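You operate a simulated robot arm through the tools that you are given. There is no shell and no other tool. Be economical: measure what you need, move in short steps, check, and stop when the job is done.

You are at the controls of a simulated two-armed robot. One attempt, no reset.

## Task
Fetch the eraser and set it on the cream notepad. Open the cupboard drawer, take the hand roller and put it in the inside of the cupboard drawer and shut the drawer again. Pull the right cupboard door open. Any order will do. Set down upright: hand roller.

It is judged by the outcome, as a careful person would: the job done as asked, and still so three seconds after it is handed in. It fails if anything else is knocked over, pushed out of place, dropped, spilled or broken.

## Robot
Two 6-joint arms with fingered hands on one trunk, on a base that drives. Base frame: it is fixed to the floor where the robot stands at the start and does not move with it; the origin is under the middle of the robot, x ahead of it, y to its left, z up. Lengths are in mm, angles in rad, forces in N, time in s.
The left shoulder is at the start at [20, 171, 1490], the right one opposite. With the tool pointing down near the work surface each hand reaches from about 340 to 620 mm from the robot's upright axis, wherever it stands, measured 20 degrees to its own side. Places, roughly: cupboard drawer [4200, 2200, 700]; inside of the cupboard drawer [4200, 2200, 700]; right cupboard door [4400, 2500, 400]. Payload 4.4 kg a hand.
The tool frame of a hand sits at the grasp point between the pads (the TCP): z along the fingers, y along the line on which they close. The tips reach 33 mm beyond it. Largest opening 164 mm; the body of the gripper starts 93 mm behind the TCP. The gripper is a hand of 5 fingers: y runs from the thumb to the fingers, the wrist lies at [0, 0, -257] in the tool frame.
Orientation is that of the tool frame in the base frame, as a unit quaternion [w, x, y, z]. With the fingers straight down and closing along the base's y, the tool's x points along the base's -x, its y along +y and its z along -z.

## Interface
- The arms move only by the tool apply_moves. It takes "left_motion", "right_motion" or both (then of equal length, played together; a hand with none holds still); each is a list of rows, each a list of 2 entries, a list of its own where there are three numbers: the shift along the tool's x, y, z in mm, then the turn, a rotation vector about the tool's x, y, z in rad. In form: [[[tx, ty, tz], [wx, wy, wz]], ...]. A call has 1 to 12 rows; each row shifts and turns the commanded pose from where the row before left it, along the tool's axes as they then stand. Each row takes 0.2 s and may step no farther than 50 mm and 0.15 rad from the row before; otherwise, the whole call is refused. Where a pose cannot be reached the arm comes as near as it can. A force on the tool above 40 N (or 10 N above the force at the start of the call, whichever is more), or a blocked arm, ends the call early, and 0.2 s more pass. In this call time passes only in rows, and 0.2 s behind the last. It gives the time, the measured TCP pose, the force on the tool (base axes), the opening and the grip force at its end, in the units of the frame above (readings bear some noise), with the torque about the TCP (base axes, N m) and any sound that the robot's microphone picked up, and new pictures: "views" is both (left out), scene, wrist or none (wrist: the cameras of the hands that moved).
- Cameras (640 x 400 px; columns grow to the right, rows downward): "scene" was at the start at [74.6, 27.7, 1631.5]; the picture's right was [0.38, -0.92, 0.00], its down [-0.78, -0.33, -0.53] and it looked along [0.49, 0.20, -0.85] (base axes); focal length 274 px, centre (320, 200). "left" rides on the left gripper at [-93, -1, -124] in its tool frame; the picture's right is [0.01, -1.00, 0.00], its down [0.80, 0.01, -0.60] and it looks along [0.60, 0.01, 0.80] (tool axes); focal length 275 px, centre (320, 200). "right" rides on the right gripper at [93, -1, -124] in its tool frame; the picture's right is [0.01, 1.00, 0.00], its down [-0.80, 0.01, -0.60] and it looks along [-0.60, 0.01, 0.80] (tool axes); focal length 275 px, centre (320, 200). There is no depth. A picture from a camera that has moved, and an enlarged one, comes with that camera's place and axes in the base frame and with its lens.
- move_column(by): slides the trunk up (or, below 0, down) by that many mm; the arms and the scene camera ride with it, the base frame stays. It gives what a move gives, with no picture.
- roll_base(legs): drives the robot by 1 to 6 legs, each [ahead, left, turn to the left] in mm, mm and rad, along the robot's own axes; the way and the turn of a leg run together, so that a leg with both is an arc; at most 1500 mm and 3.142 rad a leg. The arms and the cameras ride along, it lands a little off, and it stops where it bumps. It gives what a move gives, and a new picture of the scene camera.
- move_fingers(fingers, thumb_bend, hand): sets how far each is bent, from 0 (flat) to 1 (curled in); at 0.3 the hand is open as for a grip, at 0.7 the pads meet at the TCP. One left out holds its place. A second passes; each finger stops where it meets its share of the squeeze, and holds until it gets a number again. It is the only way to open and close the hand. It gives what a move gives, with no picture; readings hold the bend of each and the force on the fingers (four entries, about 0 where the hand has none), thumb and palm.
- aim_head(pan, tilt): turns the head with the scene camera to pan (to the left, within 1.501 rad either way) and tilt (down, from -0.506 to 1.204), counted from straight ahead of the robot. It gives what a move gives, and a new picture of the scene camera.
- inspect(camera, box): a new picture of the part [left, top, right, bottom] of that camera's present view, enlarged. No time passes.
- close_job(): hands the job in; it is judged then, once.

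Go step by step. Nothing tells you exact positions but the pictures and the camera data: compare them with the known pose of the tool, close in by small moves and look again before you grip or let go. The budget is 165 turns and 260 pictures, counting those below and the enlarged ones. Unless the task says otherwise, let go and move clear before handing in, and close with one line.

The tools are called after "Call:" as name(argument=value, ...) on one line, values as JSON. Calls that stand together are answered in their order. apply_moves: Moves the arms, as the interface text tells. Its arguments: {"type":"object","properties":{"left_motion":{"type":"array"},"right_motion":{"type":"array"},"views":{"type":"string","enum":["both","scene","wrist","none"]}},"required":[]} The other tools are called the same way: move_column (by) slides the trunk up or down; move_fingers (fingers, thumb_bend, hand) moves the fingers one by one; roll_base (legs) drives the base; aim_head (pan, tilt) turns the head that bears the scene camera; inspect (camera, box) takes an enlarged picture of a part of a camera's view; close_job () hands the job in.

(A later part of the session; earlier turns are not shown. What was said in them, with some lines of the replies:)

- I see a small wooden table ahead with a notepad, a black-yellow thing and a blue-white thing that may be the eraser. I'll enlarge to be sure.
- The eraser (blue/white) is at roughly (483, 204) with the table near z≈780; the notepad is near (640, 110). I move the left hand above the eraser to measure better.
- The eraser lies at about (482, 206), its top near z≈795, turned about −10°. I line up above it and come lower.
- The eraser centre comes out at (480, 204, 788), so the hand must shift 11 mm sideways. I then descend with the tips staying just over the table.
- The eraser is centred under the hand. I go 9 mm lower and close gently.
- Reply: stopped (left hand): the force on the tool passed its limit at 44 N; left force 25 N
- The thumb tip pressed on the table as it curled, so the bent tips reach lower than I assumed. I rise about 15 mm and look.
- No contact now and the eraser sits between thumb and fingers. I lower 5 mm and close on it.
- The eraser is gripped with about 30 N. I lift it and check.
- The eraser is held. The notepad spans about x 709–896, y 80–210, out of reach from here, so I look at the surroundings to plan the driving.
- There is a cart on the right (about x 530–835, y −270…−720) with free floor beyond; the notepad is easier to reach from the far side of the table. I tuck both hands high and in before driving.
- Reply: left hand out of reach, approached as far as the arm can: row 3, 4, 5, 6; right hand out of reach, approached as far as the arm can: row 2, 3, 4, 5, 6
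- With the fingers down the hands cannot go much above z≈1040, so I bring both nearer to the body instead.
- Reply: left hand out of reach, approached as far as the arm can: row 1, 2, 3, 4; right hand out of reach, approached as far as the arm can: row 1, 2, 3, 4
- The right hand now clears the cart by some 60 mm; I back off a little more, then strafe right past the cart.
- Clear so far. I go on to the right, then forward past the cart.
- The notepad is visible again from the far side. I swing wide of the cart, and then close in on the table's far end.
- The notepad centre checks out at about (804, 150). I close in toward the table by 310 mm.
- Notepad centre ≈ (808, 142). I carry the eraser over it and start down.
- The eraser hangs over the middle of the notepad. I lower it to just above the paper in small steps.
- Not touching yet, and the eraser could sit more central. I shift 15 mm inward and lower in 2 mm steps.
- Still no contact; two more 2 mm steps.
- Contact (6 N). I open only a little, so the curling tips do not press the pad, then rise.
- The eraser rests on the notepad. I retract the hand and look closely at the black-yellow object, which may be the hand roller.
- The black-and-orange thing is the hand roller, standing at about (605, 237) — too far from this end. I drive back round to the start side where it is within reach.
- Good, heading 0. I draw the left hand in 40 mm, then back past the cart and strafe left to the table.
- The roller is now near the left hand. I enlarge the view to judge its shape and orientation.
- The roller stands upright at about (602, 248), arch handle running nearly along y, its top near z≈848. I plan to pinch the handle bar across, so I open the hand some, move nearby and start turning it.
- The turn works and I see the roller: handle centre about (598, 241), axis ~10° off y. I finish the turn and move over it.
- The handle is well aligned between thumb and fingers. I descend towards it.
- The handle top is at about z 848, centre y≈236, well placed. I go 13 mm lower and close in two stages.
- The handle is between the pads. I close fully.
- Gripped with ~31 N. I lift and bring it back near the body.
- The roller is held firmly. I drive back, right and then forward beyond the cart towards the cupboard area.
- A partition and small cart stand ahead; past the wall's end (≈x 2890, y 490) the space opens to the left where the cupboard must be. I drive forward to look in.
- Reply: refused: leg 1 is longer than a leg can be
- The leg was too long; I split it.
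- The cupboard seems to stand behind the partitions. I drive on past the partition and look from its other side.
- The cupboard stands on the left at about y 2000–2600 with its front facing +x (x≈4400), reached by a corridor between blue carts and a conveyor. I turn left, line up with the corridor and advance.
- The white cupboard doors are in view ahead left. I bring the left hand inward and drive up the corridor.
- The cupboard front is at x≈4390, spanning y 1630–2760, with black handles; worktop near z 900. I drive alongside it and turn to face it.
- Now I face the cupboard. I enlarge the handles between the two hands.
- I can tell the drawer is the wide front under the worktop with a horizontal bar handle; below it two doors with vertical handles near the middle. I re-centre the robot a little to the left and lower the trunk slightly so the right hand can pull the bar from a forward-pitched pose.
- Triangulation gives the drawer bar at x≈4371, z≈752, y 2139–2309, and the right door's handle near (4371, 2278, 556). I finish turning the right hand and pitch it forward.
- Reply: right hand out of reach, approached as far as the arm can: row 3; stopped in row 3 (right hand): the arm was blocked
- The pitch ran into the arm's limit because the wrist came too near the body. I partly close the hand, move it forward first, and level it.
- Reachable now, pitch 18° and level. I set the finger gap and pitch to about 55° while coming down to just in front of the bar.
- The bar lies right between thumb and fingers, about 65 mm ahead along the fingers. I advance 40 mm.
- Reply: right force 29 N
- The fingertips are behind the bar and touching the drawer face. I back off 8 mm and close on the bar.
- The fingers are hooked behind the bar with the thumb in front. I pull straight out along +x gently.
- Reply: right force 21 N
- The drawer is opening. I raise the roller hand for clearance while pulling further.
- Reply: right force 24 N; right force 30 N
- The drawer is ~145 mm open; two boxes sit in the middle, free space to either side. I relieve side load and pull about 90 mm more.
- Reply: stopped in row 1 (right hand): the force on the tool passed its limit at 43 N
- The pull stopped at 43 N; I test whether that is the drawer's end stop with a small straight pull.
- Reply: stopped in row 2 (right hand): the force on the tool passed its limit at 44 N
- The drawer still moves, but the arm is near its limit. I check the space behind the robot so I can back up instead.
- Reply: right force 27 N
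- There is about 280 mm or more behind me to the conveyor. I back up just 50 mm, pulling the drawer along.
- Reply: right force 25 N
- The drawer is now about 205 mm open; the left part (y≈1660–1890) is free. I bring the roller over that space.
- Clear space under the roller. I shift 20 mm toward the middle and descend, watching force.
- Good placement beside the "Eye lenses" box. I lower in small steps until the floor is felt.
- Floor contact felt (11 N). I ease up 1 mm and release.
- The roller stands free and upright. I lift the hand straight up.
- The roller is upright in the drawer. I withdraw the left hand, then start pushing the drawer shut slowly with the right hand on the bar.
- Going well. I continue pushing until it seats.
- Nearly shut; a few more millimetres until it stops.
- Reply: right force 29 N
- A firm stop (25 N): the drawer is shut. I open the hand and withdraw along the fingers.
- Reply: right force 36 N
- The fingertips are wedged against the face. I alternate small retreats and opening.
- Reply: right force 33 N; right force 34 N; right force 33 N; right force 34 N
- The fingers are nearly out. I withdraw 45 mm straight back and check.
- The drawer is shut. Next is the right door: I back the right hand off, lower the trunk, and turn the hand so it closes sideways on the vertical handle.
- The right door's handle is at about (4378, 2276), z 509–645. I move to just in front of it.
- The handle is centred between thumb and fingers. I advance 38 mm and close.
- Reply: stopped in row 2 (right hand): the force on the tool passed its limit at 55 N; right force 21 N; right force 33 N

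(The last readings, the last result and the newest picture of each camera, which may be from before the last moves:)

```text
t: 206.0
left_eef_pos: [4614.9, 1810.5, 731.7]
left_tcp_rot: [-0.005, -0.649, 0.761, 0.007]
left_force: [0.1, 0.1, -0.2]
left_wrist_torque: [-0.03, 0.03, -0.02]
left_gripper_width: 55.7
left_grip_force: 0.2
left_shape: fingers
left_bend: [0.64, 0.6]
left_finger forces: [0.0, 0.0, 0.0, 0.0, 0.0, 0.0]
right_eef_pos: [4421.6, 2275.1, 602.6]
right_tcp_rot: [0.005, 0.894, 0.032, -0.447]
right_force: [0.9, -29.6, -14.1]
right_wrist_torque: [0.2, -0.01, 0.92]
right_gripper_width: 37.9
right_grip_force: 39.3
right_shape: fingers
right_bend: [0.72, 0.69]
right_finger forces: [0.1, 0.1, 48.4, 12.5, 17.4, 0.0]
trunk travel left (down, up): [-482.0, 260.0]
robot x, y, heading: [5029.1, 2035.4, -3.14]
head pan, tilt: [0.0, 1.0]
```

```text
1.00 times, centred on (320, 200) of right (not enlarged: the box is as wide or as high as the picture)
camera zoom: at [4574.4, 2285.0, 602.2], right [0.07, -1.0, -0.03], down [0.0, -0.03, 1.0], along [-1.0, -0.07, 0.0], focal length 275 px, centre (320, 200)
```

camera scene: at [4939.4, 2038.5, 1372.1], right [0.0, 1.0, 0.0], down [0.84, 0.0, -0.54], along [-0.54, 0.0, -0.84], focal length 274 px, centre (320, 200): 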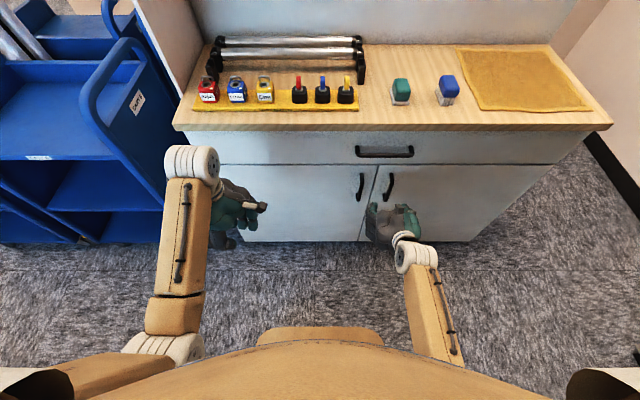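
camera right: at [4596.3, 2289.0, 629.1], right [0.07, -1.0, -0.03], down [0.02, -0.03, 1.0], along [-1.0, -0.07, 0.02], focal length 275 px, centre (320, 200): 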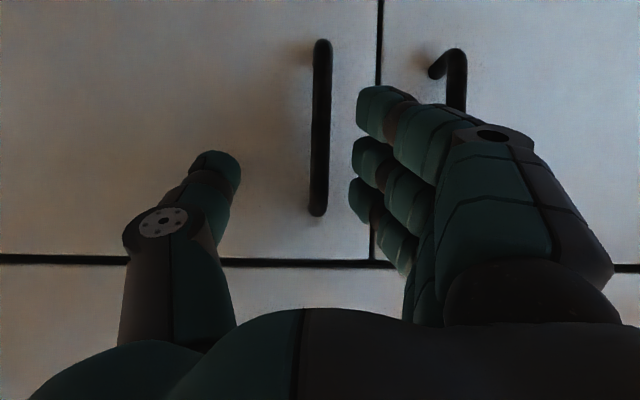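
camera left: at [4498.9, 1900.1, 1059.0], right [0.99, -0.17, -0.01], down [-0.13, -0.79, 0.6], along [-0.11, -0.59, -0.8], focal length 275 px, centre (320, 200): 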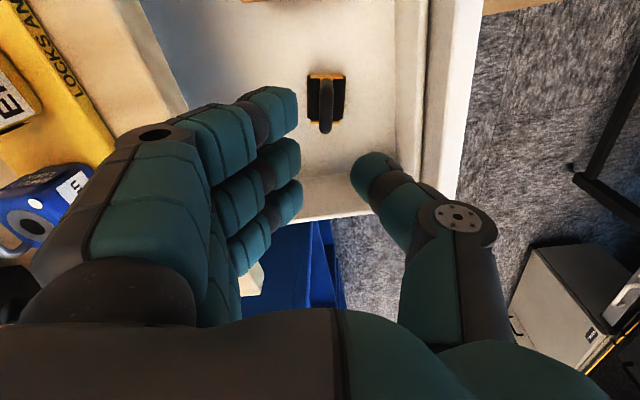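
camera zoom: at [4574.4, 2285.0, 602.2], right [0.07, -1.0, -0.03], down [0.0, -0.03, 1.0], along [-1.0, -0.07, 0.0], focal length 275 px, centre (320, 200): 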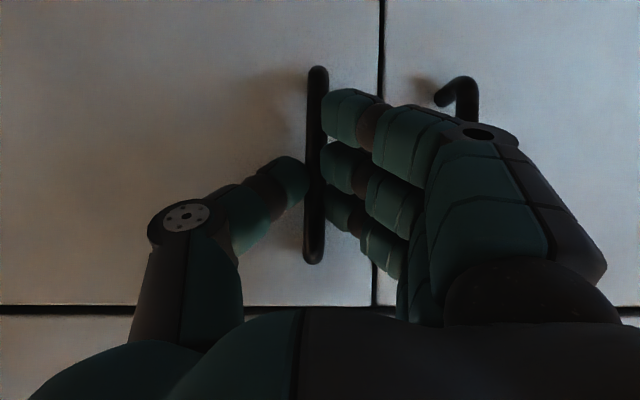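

The handle is pinched firmly. I pull it outward slowly along the door's arc.

Call:
apply_moves(right_motion=[[[7.3, -0.7, -9.6], [-0.017, 0, -0.0125]], [[7.3, -0.7, -9.6], [-0.017, 0, -0.0125]], [[7.3, -0.9, -9.6], [-0.017, 0, -0.0125]], [[7.3, -1.1, -9.6], [-0.017, 0, -0.0125]], [[7.3, -1.3, -9.6], [-0.017, 0, -0.0125]]], views="both")

```text
t: 207.2
left_eef_pos: [4615.9, 1809.1, 731.4]
left_tcp_rot: [-0.005, -0.648, 0.761, 0.007]
left_force: [0.7, 0.6, 0.3]
left_wrist_torque: [0.01, -0.01, -0.03]
left_gripper_width: 55.3
left_grip_force: 0.0
left_shape: fingers
left_bend: [0.64, 0.6]
left_finger forces: [0.0, 0.0, 0.0, 0.0, 0.0, 0.0]
right_eef_pos: [4481.3, 2286.0, 604.1]
right_tcp_rot: [0.029, 0.89, 0.079, -0.448]
right_force: [5.3, -32.0, -10.0]
right_wrist_torque: [0.25, 0.17, 1.12]
right_gripper_width: 37.7
right_grip_force: 38.6
right_shape: fingers
right_bend: [0.72, 0.7]
right_finger forces: [0.0, 0.0, 48.3, 12.5, 16.7, 0.0]
trunk travel left (down, up): [-482.0, 260.0]
robot x, y, heading: [5027.9, 2039.5, -3.144]
head pan, tilt: [0.0, 1.0]
camera scene: at [4939.5, 2036.7, 1372.1], right [0.0, 1.0, 0.0], down [0.84, 0.0, -0.54], along [-0.54, 0.0, -0.84], focal length 274 px, centre (320, 200)
camera right: at [4632.2, 2312.3, 602.6], right [0.17, -0.98, -0.03], down [0.0, -0.03, 1.0], along [-0.98, -0.17, 0.0], focal length 275 px, centre (320, 200)
```

scene: 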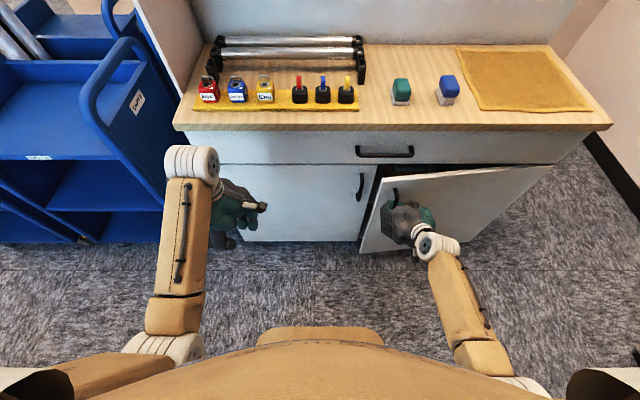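
right: 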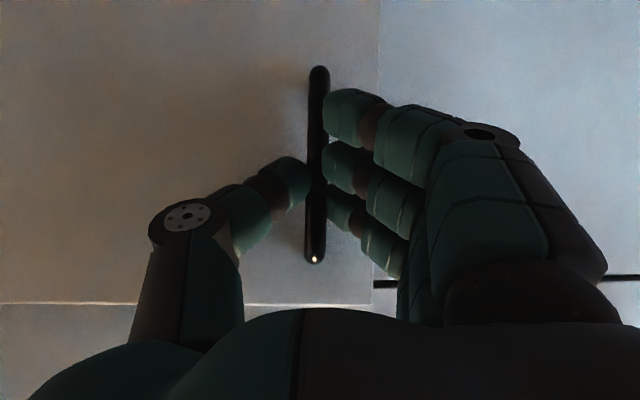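

The door swings nicely. I continue along the arc to about 17°.

Call:
apply_moves(right_motion=[[[8.5, 0, -11.2], [-0.0196, 0, -0.0147]], [[8.5, 0, -11.2], [-0.0196, 0, -0.0147]], [[8.5, -1, -11.2], [-0.0196, 0, -0.0147]], [[8.5, -1, -11.2], [-0.0196, 0, -0.0147]], [[8.5, -1, -11.2], [-0.0196, 0, -0.0147]], [[8.5, -1, -11.2], [-0.0196, 0, -0.0147]], [[8.5, -1, -11.2], [-0.0196, 0, -0.0147]], [[8.5, -1, -11.2], [-0.0196, 0, -0.0147]]], views="scene")

```text
t: 209.0
left_eef_pos: [4615.8, 1810.0, 732.5]
left_tcp_rot: [-0.005, -0.649, 0.761, 0.006]
left_force: [-0.2, 0.1, 0.2]
left_wrist_torque: [0.03, -0.02, 0.03]
left_gripper_width: 55.3
left_grip_force: 0.0
left_shape: fingers
left_bend: [0.64, 0.6]
left_finger forces: [0.1, 0.0, 0.0, 0.0, 0.0, 0.1]
right_eef_pos: [4588.9, 2323.2, 603.2]
right_tcp_rot: [0.072, 0.88, 0.168, -0.438]
right_force: [6.8, -17.6, -13.6]
right_wrist_torque: [0.33, 0.06, 0.81]
right_gripper_width: 37.6
right_grip_force: 36.2
right_shape: fingers
right_bend: [0.72, 0.7]
right_finger forces: [0.0, 0.0, 38.8, 11.8, 21.4, 0.0]
trunk travel left (down, up): [-482.0, 260.0]
robot x, y, heading: [5029.3, 2035.0, -3.139]
head pan, tilt: [0.0, 1.0]
camera scene: at [4939.6, 2038.1, 1372.0], right [0.0, 1.0, 0.0], down [0.84, 0.0, -0.54], along [-0.54, 0.0, -0.84], focal length 274 px, centre (320, 200)
```

scene: 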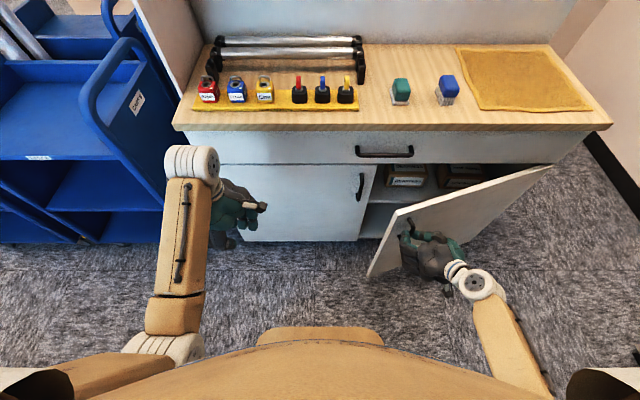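

Smooth. I keep following the arc.

Call:
apply_moves(right_motion=[[[8.5, -1, -11.2], [-0.0196, 0, -0.0147]], [[8.5, -1, -11.2], [-0.0196, 0, -0.0147]], [[8.5, -1, -11.2], [-0.0196, 0, -0.0147]], [[8.5, -1, -11.2], [-0.0196, 0, -0.0147]], [[8.5, -1, -11.2], [-0.0196, 0, -0.0147]], [[8.5, -1, -11.2], [-0.0196, 0, -0.0147]], [[8.5, -1, -11.2], [-0.0196, 0, -0.0147]], [[8.5, -1, -11.2], [-0.0196, 0, -0.0147]]], views="scene")

```text
t: 211.0
left_eef_pos: [4615.6, 1809.7, 733.1]
left_tcp_rot: [-0.006, -0.649, 0.761, 0.005]
left_force: [0.5, -1.4, -0.2]
left_wrist_torque: [0.02, 0.02, -0.02]
left_gripper_width: 55.6
left_grip_force: 0.0
left_shape: fingers
left_bend: [0.64, 0.6]
left_finger forces: [0.0, 0.0, 0.0, 0.1, 0.0, 0.0]
right_eef_pos: [4690.1, 2379.8, 604.0]
right_tcp_rot: [0.11, 0.866, 0.25, -0.419]
right_force: [-3.1, 4.4, -18.0]
right_wrist_torque: [0.54, -0.13, 0.04]
right_gripper_width: 37.6
right_grip_force: 31.1
right_shape: fingers
right_bend: [0.72, 0.69]
right_finger forces: [0.0, 0.0, 25.9, 6.1, 31.3, 0.0]
right hand out of reach, approached as far as the arm can: row 8
trunk travel left (down, up): [-482.0, 260.0]
robot x, y, heading: [5027.9, 2038.5, -3.141]
head pan, tilt: [0.0, 1.0]
stopped in row 8 (right hand): the force on the tool passed its limit at 40 N (the readings are from after the stop); the commanded pose is now the measured one
camera scene: at [4939.2, 2039.2, 1372.2], right [0.0, 1.0, 0.0], down [0.84, 0.0, -0.54], along [-0.54, 0.0, -0.84], focal length 274 px, centre (320, 200)
```

scene: 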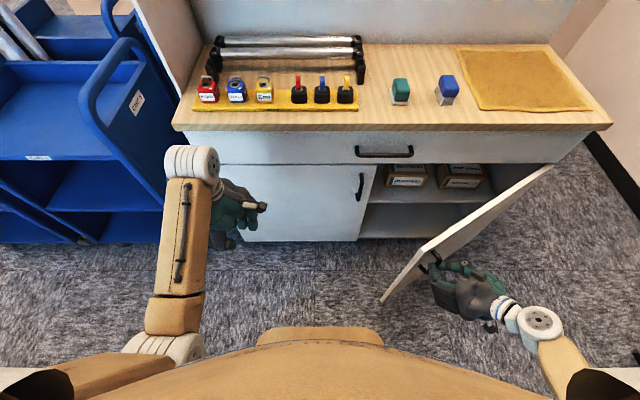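

About 29° open and the arm is at its limit. I let go of the handle, and will then push the door further from its inner side.

Call:
move_fingers(hand="right", fingers=0.45, thumb_bend=0.4)

Call:
apply_moves(right_motion=[[[6, 0, -15], [0, 0, 0]], [[6, 0, -20], [0, 0, 0]]], views="both")

```text
t: 212.0
left_eef_pos: [4615.4, 1810.4, 732.9]
left_tcp_rot: [-0.005, -0.649, 0.761, 0.006]
left_force: [1.4, -0.1, -0.1]
left_wrist_torque: [0.0, -0.01, 0.02]
left_gripper_width: 55.7
left_grip_force: 0.1
left_shape: fingers
left_bend: [0.64, 0.6]
left_finger forces: [0.1, 0.0, 0.0, 0.1, 0.1, 0.0]
right_eef_pos: [4688.5, 2377.8, 607.2]
right_tcp_rot: [0.112, 0.864, 0.249, -0.422]
right_force: [0.8, 0.2, 0.5]
right_wrist_torque: [0.01, 0.04, 0.01]
right_gripper_width: 128.8
right_grip_force: 0.1
right_shape: fingers
right_bend: [0.45, 0.4]
right_finger forces: [0.0, 0.1, 0.1, 0.0, 0.0, 0.0]
trunk travel left (down, up): [-482.0, 260.0]
robot x, y, heading: [5028.9, 2034.3, -3.146]
head pan, tilt: [0.0, 1.0]
```

```text
t: 212.6
left_eef_pos: [4616.4, 1810.4, 733.9]
left_tcp_rot: [-0.005, -0.649, 0.761, 0.006]
left_force: [-0.7, -0.4, 0.0]
left_wrist_torque: [0.02, 0.03, 0.02]
left_gripper_width: 55.4
left_grip_force: 0.1
left_shape: fingers
left_bend: [0.64, 0.6]
left_finger forces: [0.0, 0.1, 0.0, 0.0, 0.0, 0.1]
right_eef_pos: [4716.4, 2392.8, 623.0]
right_tcp_rot: [0.11, 0.867, 0.248, -0.418]
right_force: [-0.6, -0.2, -0.4]
right_wrist_torque: [0.0, 0.02, 0.01]
right_gripper_width: 128.6
right_grip_force: 0.0
right_shape: fingers
right_bend: [0.45, 0.4]
right_finger forces: [0.1, 0.1, 0.0, 0.0, 0.1, 0.1]
right hand out of reach, approached as far as the arm can: row 2
trunk travel left (down, up): [-482.0, 260.0]
robot x, y, heading: [5030.4, 2036.4, -3.144]
head pan, tilt: [0.0, 1.0]
camera scene: at [4940.0, 2039.0, 1372.2], right [0.0, 1.0, 0.0], down [0.84, 0.0, -0.54], along [-0.54, 0.0, -0.84], focal length 274 px, centre (320, 200)
camera right: at [4846.9, 2473.0, 627.0], right [0.53, -0.85, -0.03], down [-0.02, -0.04, 1.0], along [-0.85, -0.53, -0.03], focal length 275 px, centre (320, 200)
```

scene: 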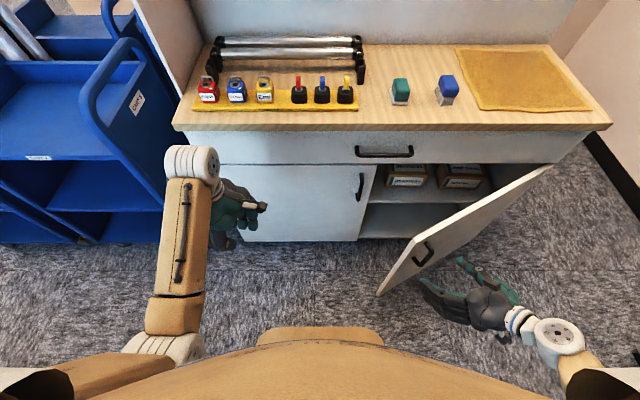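
right: 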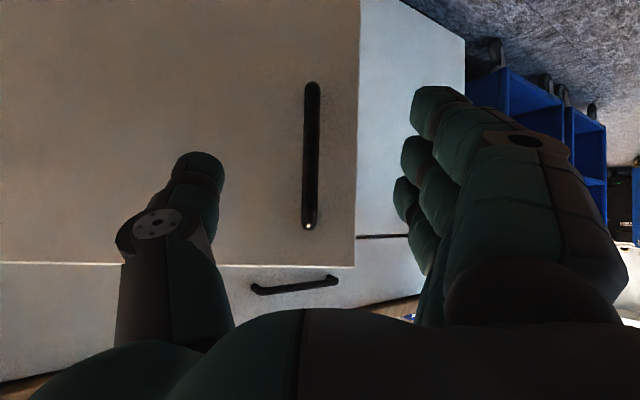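

The hand is free. I raise the trunk, turn the hand fingers-down, and then put it behind the door.

Call:
move_column(by=240)

Call:
move_fingers(hand="right", fingers=0.65, thumb_bend=0.65)

Call:
apply_moves(right_motion=[[[0, 0, 0], [0.029, 0.11, 0.065]], [[0, 0, 0], [0.029, 0.11, 0.065]], [[0, 0, 0], [0.029, 0.11, 0.065]], [[0, 0, 0], [0.029, 0.11, 0.065]], [[0, 0, 0], [0.029, 0.11, 0.065]], [[0, 0, 0], [0.029, 0.11, 0.065]], [[0, 0, 0], [0.029, 0.11, 0.065]], [[0, 0, 0], [0.029, 0.11, 0.065]]], views="both")

```text
t: 215.1
left_eef_pos: [4616.1, 1809.8, 972.5]
left_tcp_rot: [-0.006, -0.649, 0.761, 0.006]
left_force: [1.0, 0.0, 0.2]
left_wrist_torque: [0.0, -0.02, 0.03]
left_gripper_width: 55.1
left_grip_force: 0.0
left_shape: fingers
left_bend: [0.64, 0.6]
left_finger forces: [0.0, 0.0, 0.0, 0.0, 0.0, 0.0]
right_eef_pos: [4715.8, 2393.7, 864.3]
right_tcp_rot: [0.11, 0.865, 0.248, -0.421]
right_force: [0.1, -0.1, 0.5]
right_wrist_torque: [-0.04, -0.01, 0.0]
right_gripper_width: 128.8
right_grip_force: 0.0
right_shape: fingers
right_bend: [0.45, 0.4]
right_finger forces: [0.0, 0.0, 0.1, 0.0, 0.0, 0.0]
trunk travel left (down, up): [-722.0, 20.0]
robot x, y, heading: [5030.1, 2042.0, -3.141]
head pan, tilt: [0.0, 1.0]
```

```text
t: 216.1
left_eef_pos: [4614.4, 1810.8, 973.2]
left_tcp_rot: [-0.005, -0.649, 0.761, 0.006]
left_force: [0.6, -0.6, -0.4]
left_wrist_torque: [0.0, -0.02, 0.0]
left_gripper_width: 55.7
left_grip_force: 0.0
left_shape: fingers
left_bend: [0.64, 0.6]
left_finger forces: [0.0, 0.1, 0.1, 0.0, 0.0, 0.0]
right_eef_pos: [4714.9, 2392.8, 864.0]
right_tcp_rot: [0.111, 0.865, 0.248, -0.421]
right_force: [-0.3, 0.8, -0.7]
right_wrist_torque: [-0.01, -0.01, 0.0]
right_gripper_width: 47.8
right_grip_force: 0.1
right_shape: fingers
right_bend: [0.65, 0.65]
right_finger forces: [0.1, 0.0, 0.1, 0.0, 0.0, 0.0]
trunk travel left (down, up): [-722.0, 20.0]
robot x, y, heading: [5028.5, 2038.9, -3.145]
head pan, tilt: [0.0, 1.0]
```

```text
t: 217.9
left_eef_pos: [4615.3, 1810.7, 973.6]
left_tcp_rot: [-0.006, -0.648, 0.762, 0.006]
left_force: [-0.1, 0.4, -0.5]
left_wrist_torque: [0.04, -0.03, 0.03]
left_gripper_width: 55.5
left_grip_force: 0.1
left_shape: fingers
left_bend: [0.64, 0.6]
left_finger forces: [0.0, 0.1, 0.0, 0.1, 0.1, 0.0]
right_eef_pos: [4713.3, 2393.8, 864.4]
right_tcp_rot: [-0.001, 1.0, 0.0, 0.0]
right_force: [0.1, -0.2, 0.4]
right_wrist_torque: [-0.01, -0.03, 0.0]
right_gripper_width: 47.3
right_grip_force: 0.1
right_shape: fingers
right_bend: [0.65, 0.65]
right_finger forces: [0.1, 0.1, 0.0, 0.0, 0.0, 0.0]
trunk travel left (down, up): [-722.0, 20.0]
robot x, y, heading: [5027.4, 2037.4, -3.139]
head pan, tilt: [0.0, 1.0]
camera scene: at [4947.4, 2038.6, 1612.3], right [0.0, 1.0, 0.0], down [0.84, 0.0, -0.54], along [-0.54, 0.0, -0.84], focal length 274 px, centre (320, 200)
camera right: at [4806.3, 2393.2, 987.2], right [0.01, -1.0, 0.0], down [-0.8, -0.01, 0.6], along [-0.6, -0.01, -0.8], focal length 275 px, centre (320, 200)
```

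scene: 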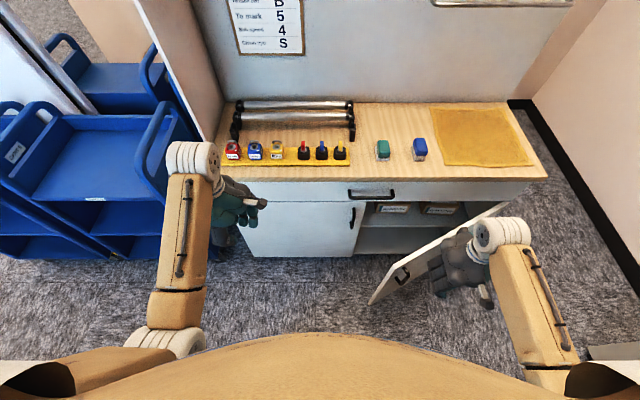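
right: 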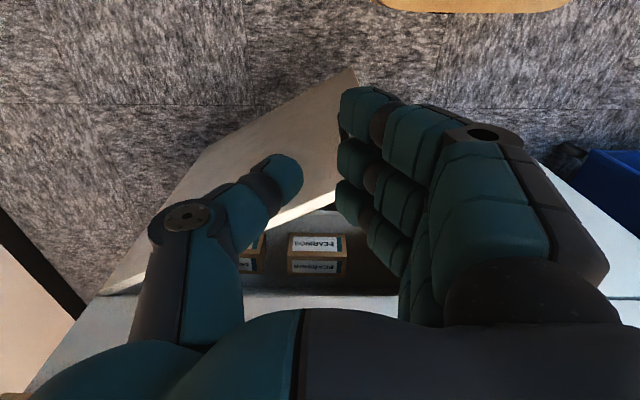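

The hand is fingers-down above the door. I shift the base 120 mm to the right so I can reach behind the door, then move the hand across at this height.

Call:
roll_base(legs=[[0, -120, 0]])

Call:
apply_moves(right_motion=[[[-43, 17, 0], [0, 0, 0]], [[-43, 17, 0], [0, 0, 0]], [[-43, 17, 0], [0, 0, 0]], [[-43, 17, 0], [0, 0, 0]], [[-43, 17, 0], [0, 0, 0]], [[-43, 17, 0], [0, 0, 0]]], views="both")

```text
t: 219.1
left_eef_pos: [4616.3, 1931.7, 973.1]
left_tcp_rot: [-0.006, -0.649, 0.761, 0.005]
left_force: [-0.9, 0.1, -0.2]
left_wrist_torque: [-0.04, -0.04, -0.02]
left_gripper_width: 55.5
left_grip_force: 0.1
left_shape: fingers
left_bend: [0.64, 0.6]
left_finger forces: [0.0, 0.0, 0.1, 0.0, 0.1, 0.1]
right_eef_pos: [4714.3, 2513.4, 863.8]
right_tcp_rot: [0.001, 1.0, 0.001, -0.001]
right_force: [-0.4, 0.4, 0.2]
right_wrist_torque: [-0.05, -0.02, 0.0]
right_gripper_width: 47.7
right_grip_force: 0.1
right_shape: fingers
right_bend: [0.65, 0.65]
right_finger forces: [0.0, 0.0, 0.1, 0.0, 0.0, 0.1]
trunk travel left (down, up): [-722.0, 20.0]
robot x, y, heading: [5028.7, 2158.6, -3.139]
head pan, tilt: [0.0, 1.0]
camera scene: at [4948.4, 2161.3, 1612.4], right [0.0, 1.0, 0.0], down [0.84, 0.0, -0.54], along [-0.54, 0.0, -0.84], focal length 274 px, centre (320, 200)
```

scene: 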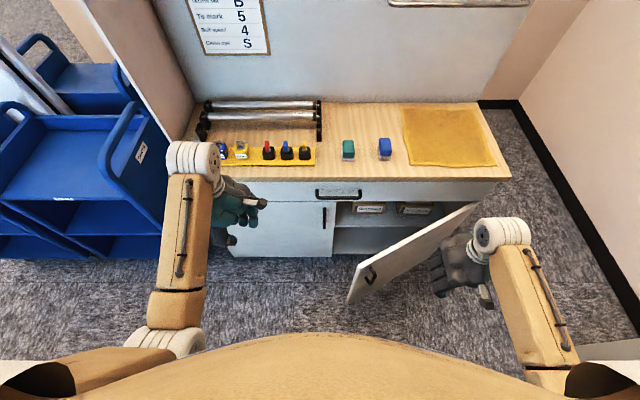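

```text
t: 220.5
left_eef_pos: [4615.4, 1930.7, 972.2]
left_tcp_rot: [-0.004, -0.649, 0.761, 0.005]
left_force: [-0.7, 0.0, -0.5]
left_wrist_torque: [0.01, -0.04, -0.02]
left_gripper_width: 55.2
left_grip_force: 0.1
left_shape: fingers
left_bend: [0.64, 0.6]
left_finger forces: [0.1, 0.0, 0.0, 0.0, 0.0, 0.0]
right_eef_pos: [4458.9, 2411.1, 865.1]
right_tcp_rot: [0.0, 1.0, 0.001, 0.0]
right_force: [0.7, 0.1, -1.4]
right_wrist_torque: [0.0, 0.02, 0.03]
right_gripper_width: 47.4
right_grip_force: 0.0
right_shape: fingers
right_bend: [0.65, 0.65]
right_finger forces: [0.1, 0.1, 0.1, 0.0, 0.0, 0.1]
trunk travel left (down, up): [-722.0, 20.0]
robot x, y, heading: [5025.7, 2159.5, -3.139]
head pan, tilt: [0.0, 1.0]
camera scene: at [4946.2, 2158.8, 1612.3], right [0.0, 1.0, 0.0], down [0.84, 0.0, -0.54], along [-0.54, 0.0, -0.84], focal length 274 px, centre (320, 200)
camera right: at [4550.8, 2412.2, 988.3], right [0.01, -1.0, 0.0], down [-0.8, -0.01, 0.6], along [-0.6, -0.01, -0.8], focal length 275 px, centre (320, 200)
```

scene: 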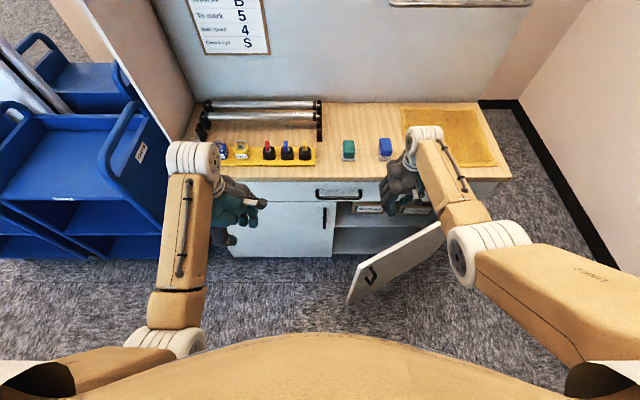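
right: 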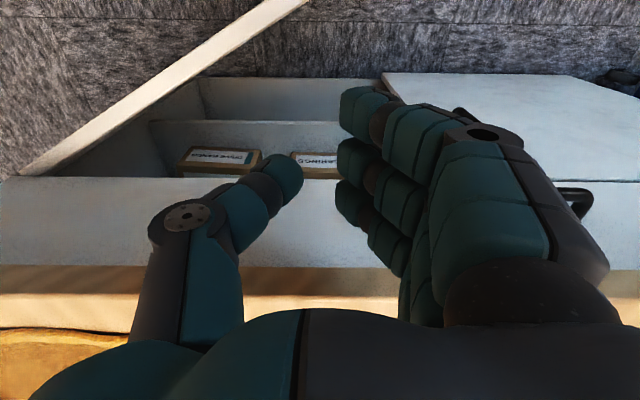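

The hand hangs between the door and the cupboard. I lower the trunk so the fingers dip behind the door.

Call:
move_column(by=-200)

Call:
apply_moves(right_motion=[[[15, 0, 0], [0, 0, 0]], [[15, 0, 0], [0, 0, 0]], [[15, 0, 0], [0, 0, 0]]], views="both")

```text
t: 222.7
left_eef_pos: [4615.0, 1931.7, 774.0]
left_tcp_rot: [-0.005, -0.649, 0.761, 0.006]
left_force: [-0.6, 0.3, 0.3]
left_wrist_torque: [0.03, -0.01, 0.0]
left_gripper_width: 55.3
left_grip_force: 0.1
left_shape: fingers
left_bend: [0.64, 0.6]
left_finger forces: [0.1, 0.0, 0.1, 0.0, 0.0, 0.0]
right_eef_pos: [4456.1, 2411.5, 665.4]
right_tcp_rot: [0.0, 1.0, 0.001, -0.001]
right_force: [-0.2, 0.1, -0.4]
right_wrist_torque: [0.02, 0.02, 0.01]
right_gripper_width: 47.8
right_grip_force: 0.0
right_shape: fingers
right_bend: [0.65, 0.65]
right_finger forces: [0.0, 0.1, 0.0, 0.1, 0.0, 0.0]
trunk travel left (down, up): [-522.0, 220.0]
robot x, y, heading: [5025.9, 2160.1, -3.142]
head pan, tilt: [0.0, 1.0]
```

```text
t: 223.5
left_eef_pos: [4616.2, 1930.2, 772.8]
left_tcp_rot: [-0.005, -0.65, 0.76, 0.006]
left_force: [1.2, 0.6, -0.2]
left_wrist_torque: [0.0, 0.01, 0.03]
left_gripper_width: 55.3
left_grip_force: 0.0
left_shape: fingers
left_bend: [0.64, 0.6]
left_finger forces: [0.0, 0.0, 0.0, 0.0, 0.0, 0.0]
right_eef_pos: [4501.5, 2412.1, 667.3]
right_tcp_rot: [0.001, 1.0, 0.001, -0.001]
right_force: [1.1, 0.0, -0.1]
right_wrist_torque: [-0.04, 0.0, -0.01]
right_gripper_width: 47.4
right_grip_force: 0.1
right_shape: fingers
right_bend: [0.65, 0.65]
right_finger forces: [0.1, 0.0, 0.0, 0.1, 0.0, 0.0]
trunk travel left (down, up): [-522.0, 220.0]
robot x, y, heading: [5027.4, 2162.1, -3.142]
head pan, tilt: [0.0, 1.0]
camera scene: at [4943.2, 2159.7, 1412.3], right [0.0, 1.0, 0.0], down [0.84, 0.0, -0.54], along [-0.54, 0.0, -0.84], focal length 274 px, centre (320, 200)
camera right: at [4593.2, 2411.7, 789.5], right [0.01, -1.0, 0.0], down [-0.8, -0.01, 0.6], along [-0.6, -0.01, -0.8], focal length 275 px, centre (320, 200)
```

scene: 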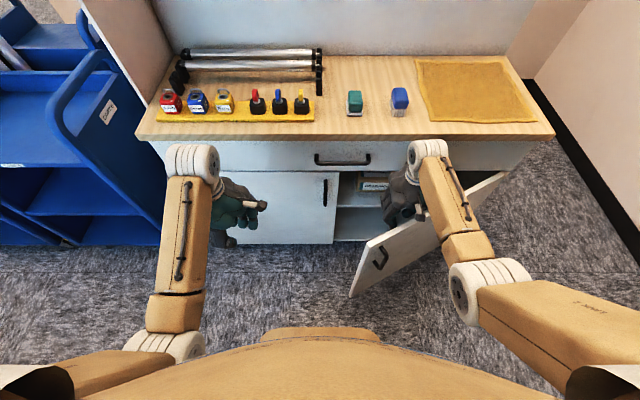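
right: 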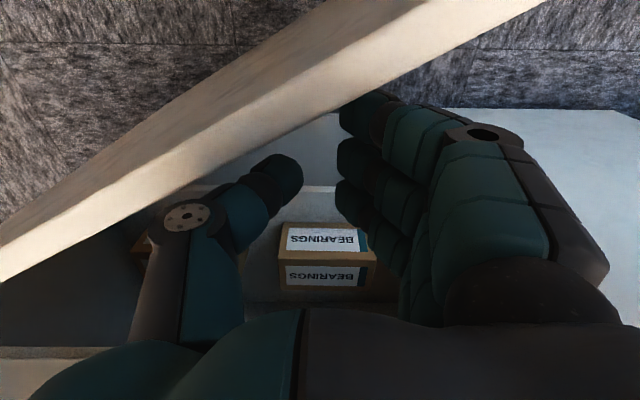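

The fingers are behind the door. I push it outward along its arc.

Call:
apply_moves(right_motion=[[[20, -7, 0], [0, 0, 0]], [[20, -7, 0], [0, 0, 0]], [[20, -7, 0], [0, 0, 0]], [[20, -7, 0], [0, 0, 0]], [[20, -7, 0], [0, 0, 0]], [[20, -7, 0], [0, 0, 0]], [[15, -13, 0], [0, 0, 0]], [[15, -13, 0], [0, 0, 0]], [[15, -13, 0], [0, 0, 0]], [[15, -13, 0], [0, 0, 0]], [[15, -13, 0], [0, 0, 0]]], views="both")

```text
t: 225.9
left_eef_pos: [4615.9, 1931.2, 773.4]
left_tcp_rot: [-0.006, -0.649, 0.761, 0.006]
left_force: [0.2, 0.4, 0.3]
left_wrist_torque: [0.02, 0.04, 0.0]
left_gripper_width: 55.4
left_grip_force: 0.1
left_shape: fingers
left_bend: [0.64, 0.6]
left_finger forces: [0.0, 0.0, 0.0, 0.0, 0.1, 0.0]
right_eef_pos: [4695.6, 2518.0, 662.7]
right_tcp_rot: [0.002, 1.0, 0.002, 0.0]
right_force: [1.1, -0.6, 0.4]
right_wrist_torque: [0.0, 0.04, 0.03]
right_gripper_width: 47.1
right_grip_force: 0.0
right_shape: fingers
right_bend: [0.65, 0.65]
right_finger forces: [0.0, 0.0, 0.0, 0.0, 0.0, 0.0]
trunk travel left (down, up): [-522.0, 220.0]
robot x, y, heading: [5024.8, 2156.2, -3.14]
head pan, tilt: [0.0, 1.0]
camera scene: at [4943.3, 2160.0, 1412.3], right [0.0, 1.0, 0.0], down [0.84, 0.0, -0.54], along [-0.54, 0.0, -0.84], focal length 274 px, centre (320, 200)
camera right: at [4788.2, 2518.3, 786.0], right [0.01, -1.0, 0.0], down [-0.8, -0.01, 0.6], along [-0.6, -0.01, -0.8], focal length 275 px, centre (320, 200)
```

scene: 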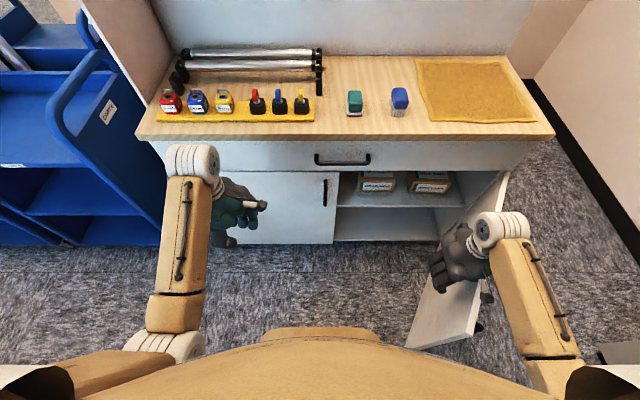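
right: 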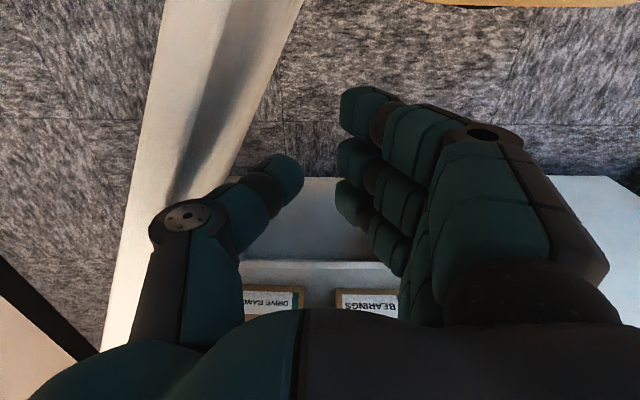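

The door is at around 65°. A bit more in the same direction.

Call:
apply_moves(right_motion=[[[12, -17, 0], [0, 0, 0]], [[12, -17, 0], [0, 0, 0]], [[10, -17, 0], [0, 0, 0]], [[8, -17, 0], [0, 0, 0]], [[6, -17, 0], [0, 0, 0]]], views="scene")

```text
t: 227.1
left_eef_pos: [4615.7, 1930.7, 772.5]
left_tcp_rot: [-0.006, -0.649, 0.761, 0.006]
left_force: [-0.3, 0.9, -1.1]
left_wrist_torque: [-0.01, 0.0, -0.02]
left_gripper_width: 55.8
left_grip_force: 0.0
left_shape: fingers
left_bend: [0.64, 0.6]
left_finger forces: [0.0, 0.0, 0.0, 0.0, 0.1, 0.0]
right_eef_pos: [4742.4, 2605.1, 664.4]
right_tcp_rot: [0.0, 1.0, 0.002, -0.001]
right_force: [-0.6, 0.5, -0.4]
right_wrist_torque: [-0.01, 0.02, 0.01]
right_gripper_width: 46.8
right_grip_force: 0.1
right_shape: fingers
right_bend: [0.65, 0.65]
right_finger forces: [0.0, 0.0, 0.0, 0.0, 0.0, 0.0]
trunk travel left (down, up): [-522.0, 220.0]
robot x, y, heading: [5027.8, 2156.1, -3.139]
head pan, tilt: [0.0, 1.0]
camera scene: at [4943.1, 2160.2, 1412.3], right [0.0, 1.0, 0.0], down [0.84, 0.0, -0.54], along [-0.54, 0.0, -0.84], focal length 274 px, centre (320, 200)
```

scene: 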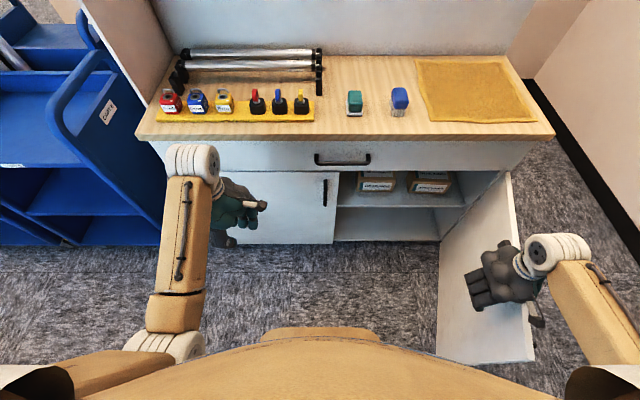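

The door is open about 85°. I move the hand clear of it, raise the trunk, and check the drawer front.

Call:
apply_moves(right_motion=[[[-5, 20, 0], [0, 0, 0]], [[-5, 20, 0], [0, 0, 0]]], views="none")

Call:
move_column(by=200)

Call:
aim_head(pan=0.0, tilt=0.95)

Call:
inspect(camera="scene", box=[170, 130, 520, 350])

```text
t: 227.7
left_eef_pos: [4616.5, 1931.4, 773.7]
left_tcp_rot: [-0.005, -0.649, 0.761, 0.006]
left_force: [-0.6, 0.1, -0.7]
left_wrist_torque: [0.0, 0.0, -0.04]
left_gripper_width: 55.6
left_grip_force: 0.1
left_shape: fingers
left_bend: [0.64, 0.6]
left_finger forces: [0.1, 0.0, 0.1, 0.0, 0.0, 0.0]
right_eef_pos: [4734.0, 2565.2, 663.0]
right_tcp_rot: [0.0, 1.0, 0.0, -0.001]
right_force: [0.2, 0.5, 0.0]
right_wrist_torque: [0.03, -0.03, 0.01]
right_gripper_width: 47.2
right_grip_force: 0.0
right_shape: fingers
right_bend: [0.65, 0.65]
right_finger forces: [0.0, 0.0, 0.1, 0.1, 0.1, 0.1]
trunk travel left (down, up): [-522.0, 220.0]
robot x, y, heading: [5027.4, 2159.4, -3.137]
head pan, tilt: [0.0, 1.0]
```

```text
t: 229.9
left_eef_pos: [4616.1, 1931.7, 973.3]
left_tcp_rot: [-0.005, -0.648, 0.761, 0.007]
left_force: [-0.9, -0.2, -0.6]
left_wrist_torque: [0.01, 0.0, 0.01]
left_gripper_width: 55.5
left_grip_force: 0.0
left_shape: fingers
left_bend: [0.64, 0.6]
left_finger forces: [0.0, 0.1, 0.1, 0.1, 0.1, 0.0]
right_eef_pos: [4733.7, 2562.8, 863.6]
right_tcp_rot: [0.0, 1.0, 0.001, 0.0]
right_force: [0.3, 0.3, -0.1]
right_wrist_torque: [-0.01, 0.0, 0.02]
right_gripper_width: 47.2
right_grip_force: 0.1
right_shape: fingers
right_bend: [0.65, 0.65]
right_finger forces: [0.0, 0.0, 0.0, 0.0, 0.1, 0.0]
trunk travel left (down, up): [-722.0, 20.0]
robot x, y, heading: [5024.7, 2160.6, -3.14]
head pan, tilt: [0.0, 1.0]
```

```text
t: 230.5
left_eef_pos: [4614.7, 1931.0, 973.0]
left_tcp_rot: [-0.005, -0.649, 0.761, 0.006]
left_force: [0.2, 0.5, 0.3]
left_wrist_torque: [0.0, 0.01, -0.01]
left_gripper_width: 55.9
left_grip_force: 0.1
left_shape: fingers
left_bend: [0.64, 0.6]
left_finger forces: [0.0, 0.0, 0.1, 0.0, 0.0, 0.0]
right_eef_pos: [4733.5, 2563.1, 863.7]
right_tcp_rot: [0.0, 1.0, 0.002, -0.001]
right_force: [-0.7, 0.2, -0.4]
right_wrist_torque: [-0.01, -0.02, 0.02]
right_gripper_width: 46.7
right_grip_force: 0.0
right_shape: fingers
right_bend: [0.65, 0.65]
right_finger forces: [0.0, 0.0, 0.0, 0.0, 0.0, 0.0]
trunk travel left (down, up): [-722.0, 20.0]
robot x, y, heading: [5031.5, 2161.5, -3.139]
head pan, tilt: [0.0, 0.949]
camera scene: at [4945.4, 2159.7, 1616.0], right [0.0, 1.0, 0.0], down [0.81, 0.0, -0.58], along [-0.58, 0.0, -0.81], focal length 274 px, centre (320, 200)
```

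scene: 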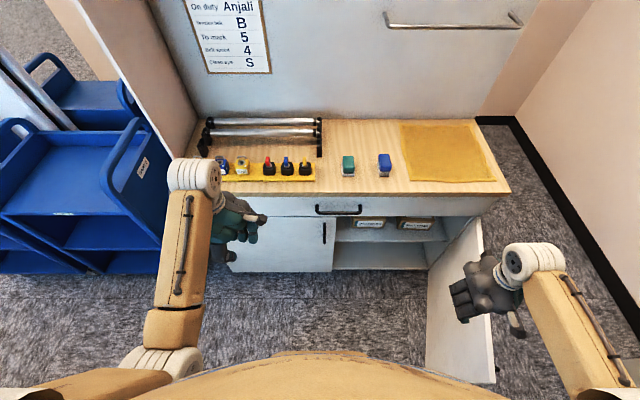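

```text
1.82 times, centred on (345, 240) of scene
camera zoom: at [4945.4, 2159.7, 1616.0], right [0.0, 1.0, 0.0], down [0.81, 0.0, -0.58], along [-0.58, 0.0, -0.81], focal length 499 px, centre (274, 127)
```

zoom: 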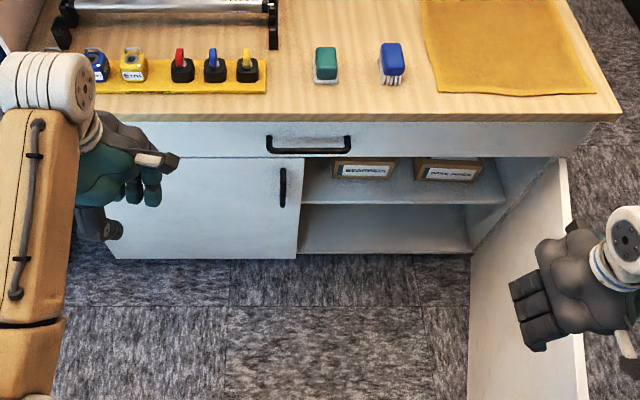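

The drawer is flush, the door stands wide open, both hands are clear, and the eraser lies on the notepad. I hand in the job.

Call:
close_job()

```text
The job is handed in.
```

The job is handed in: the eraser is on the cream notepad, the hand roller was set upright in the drawer and the drawer is shut, and the right cupboard door is open about 85°. I did not reopen the drawer to check that the roller was still upright after shutting it.
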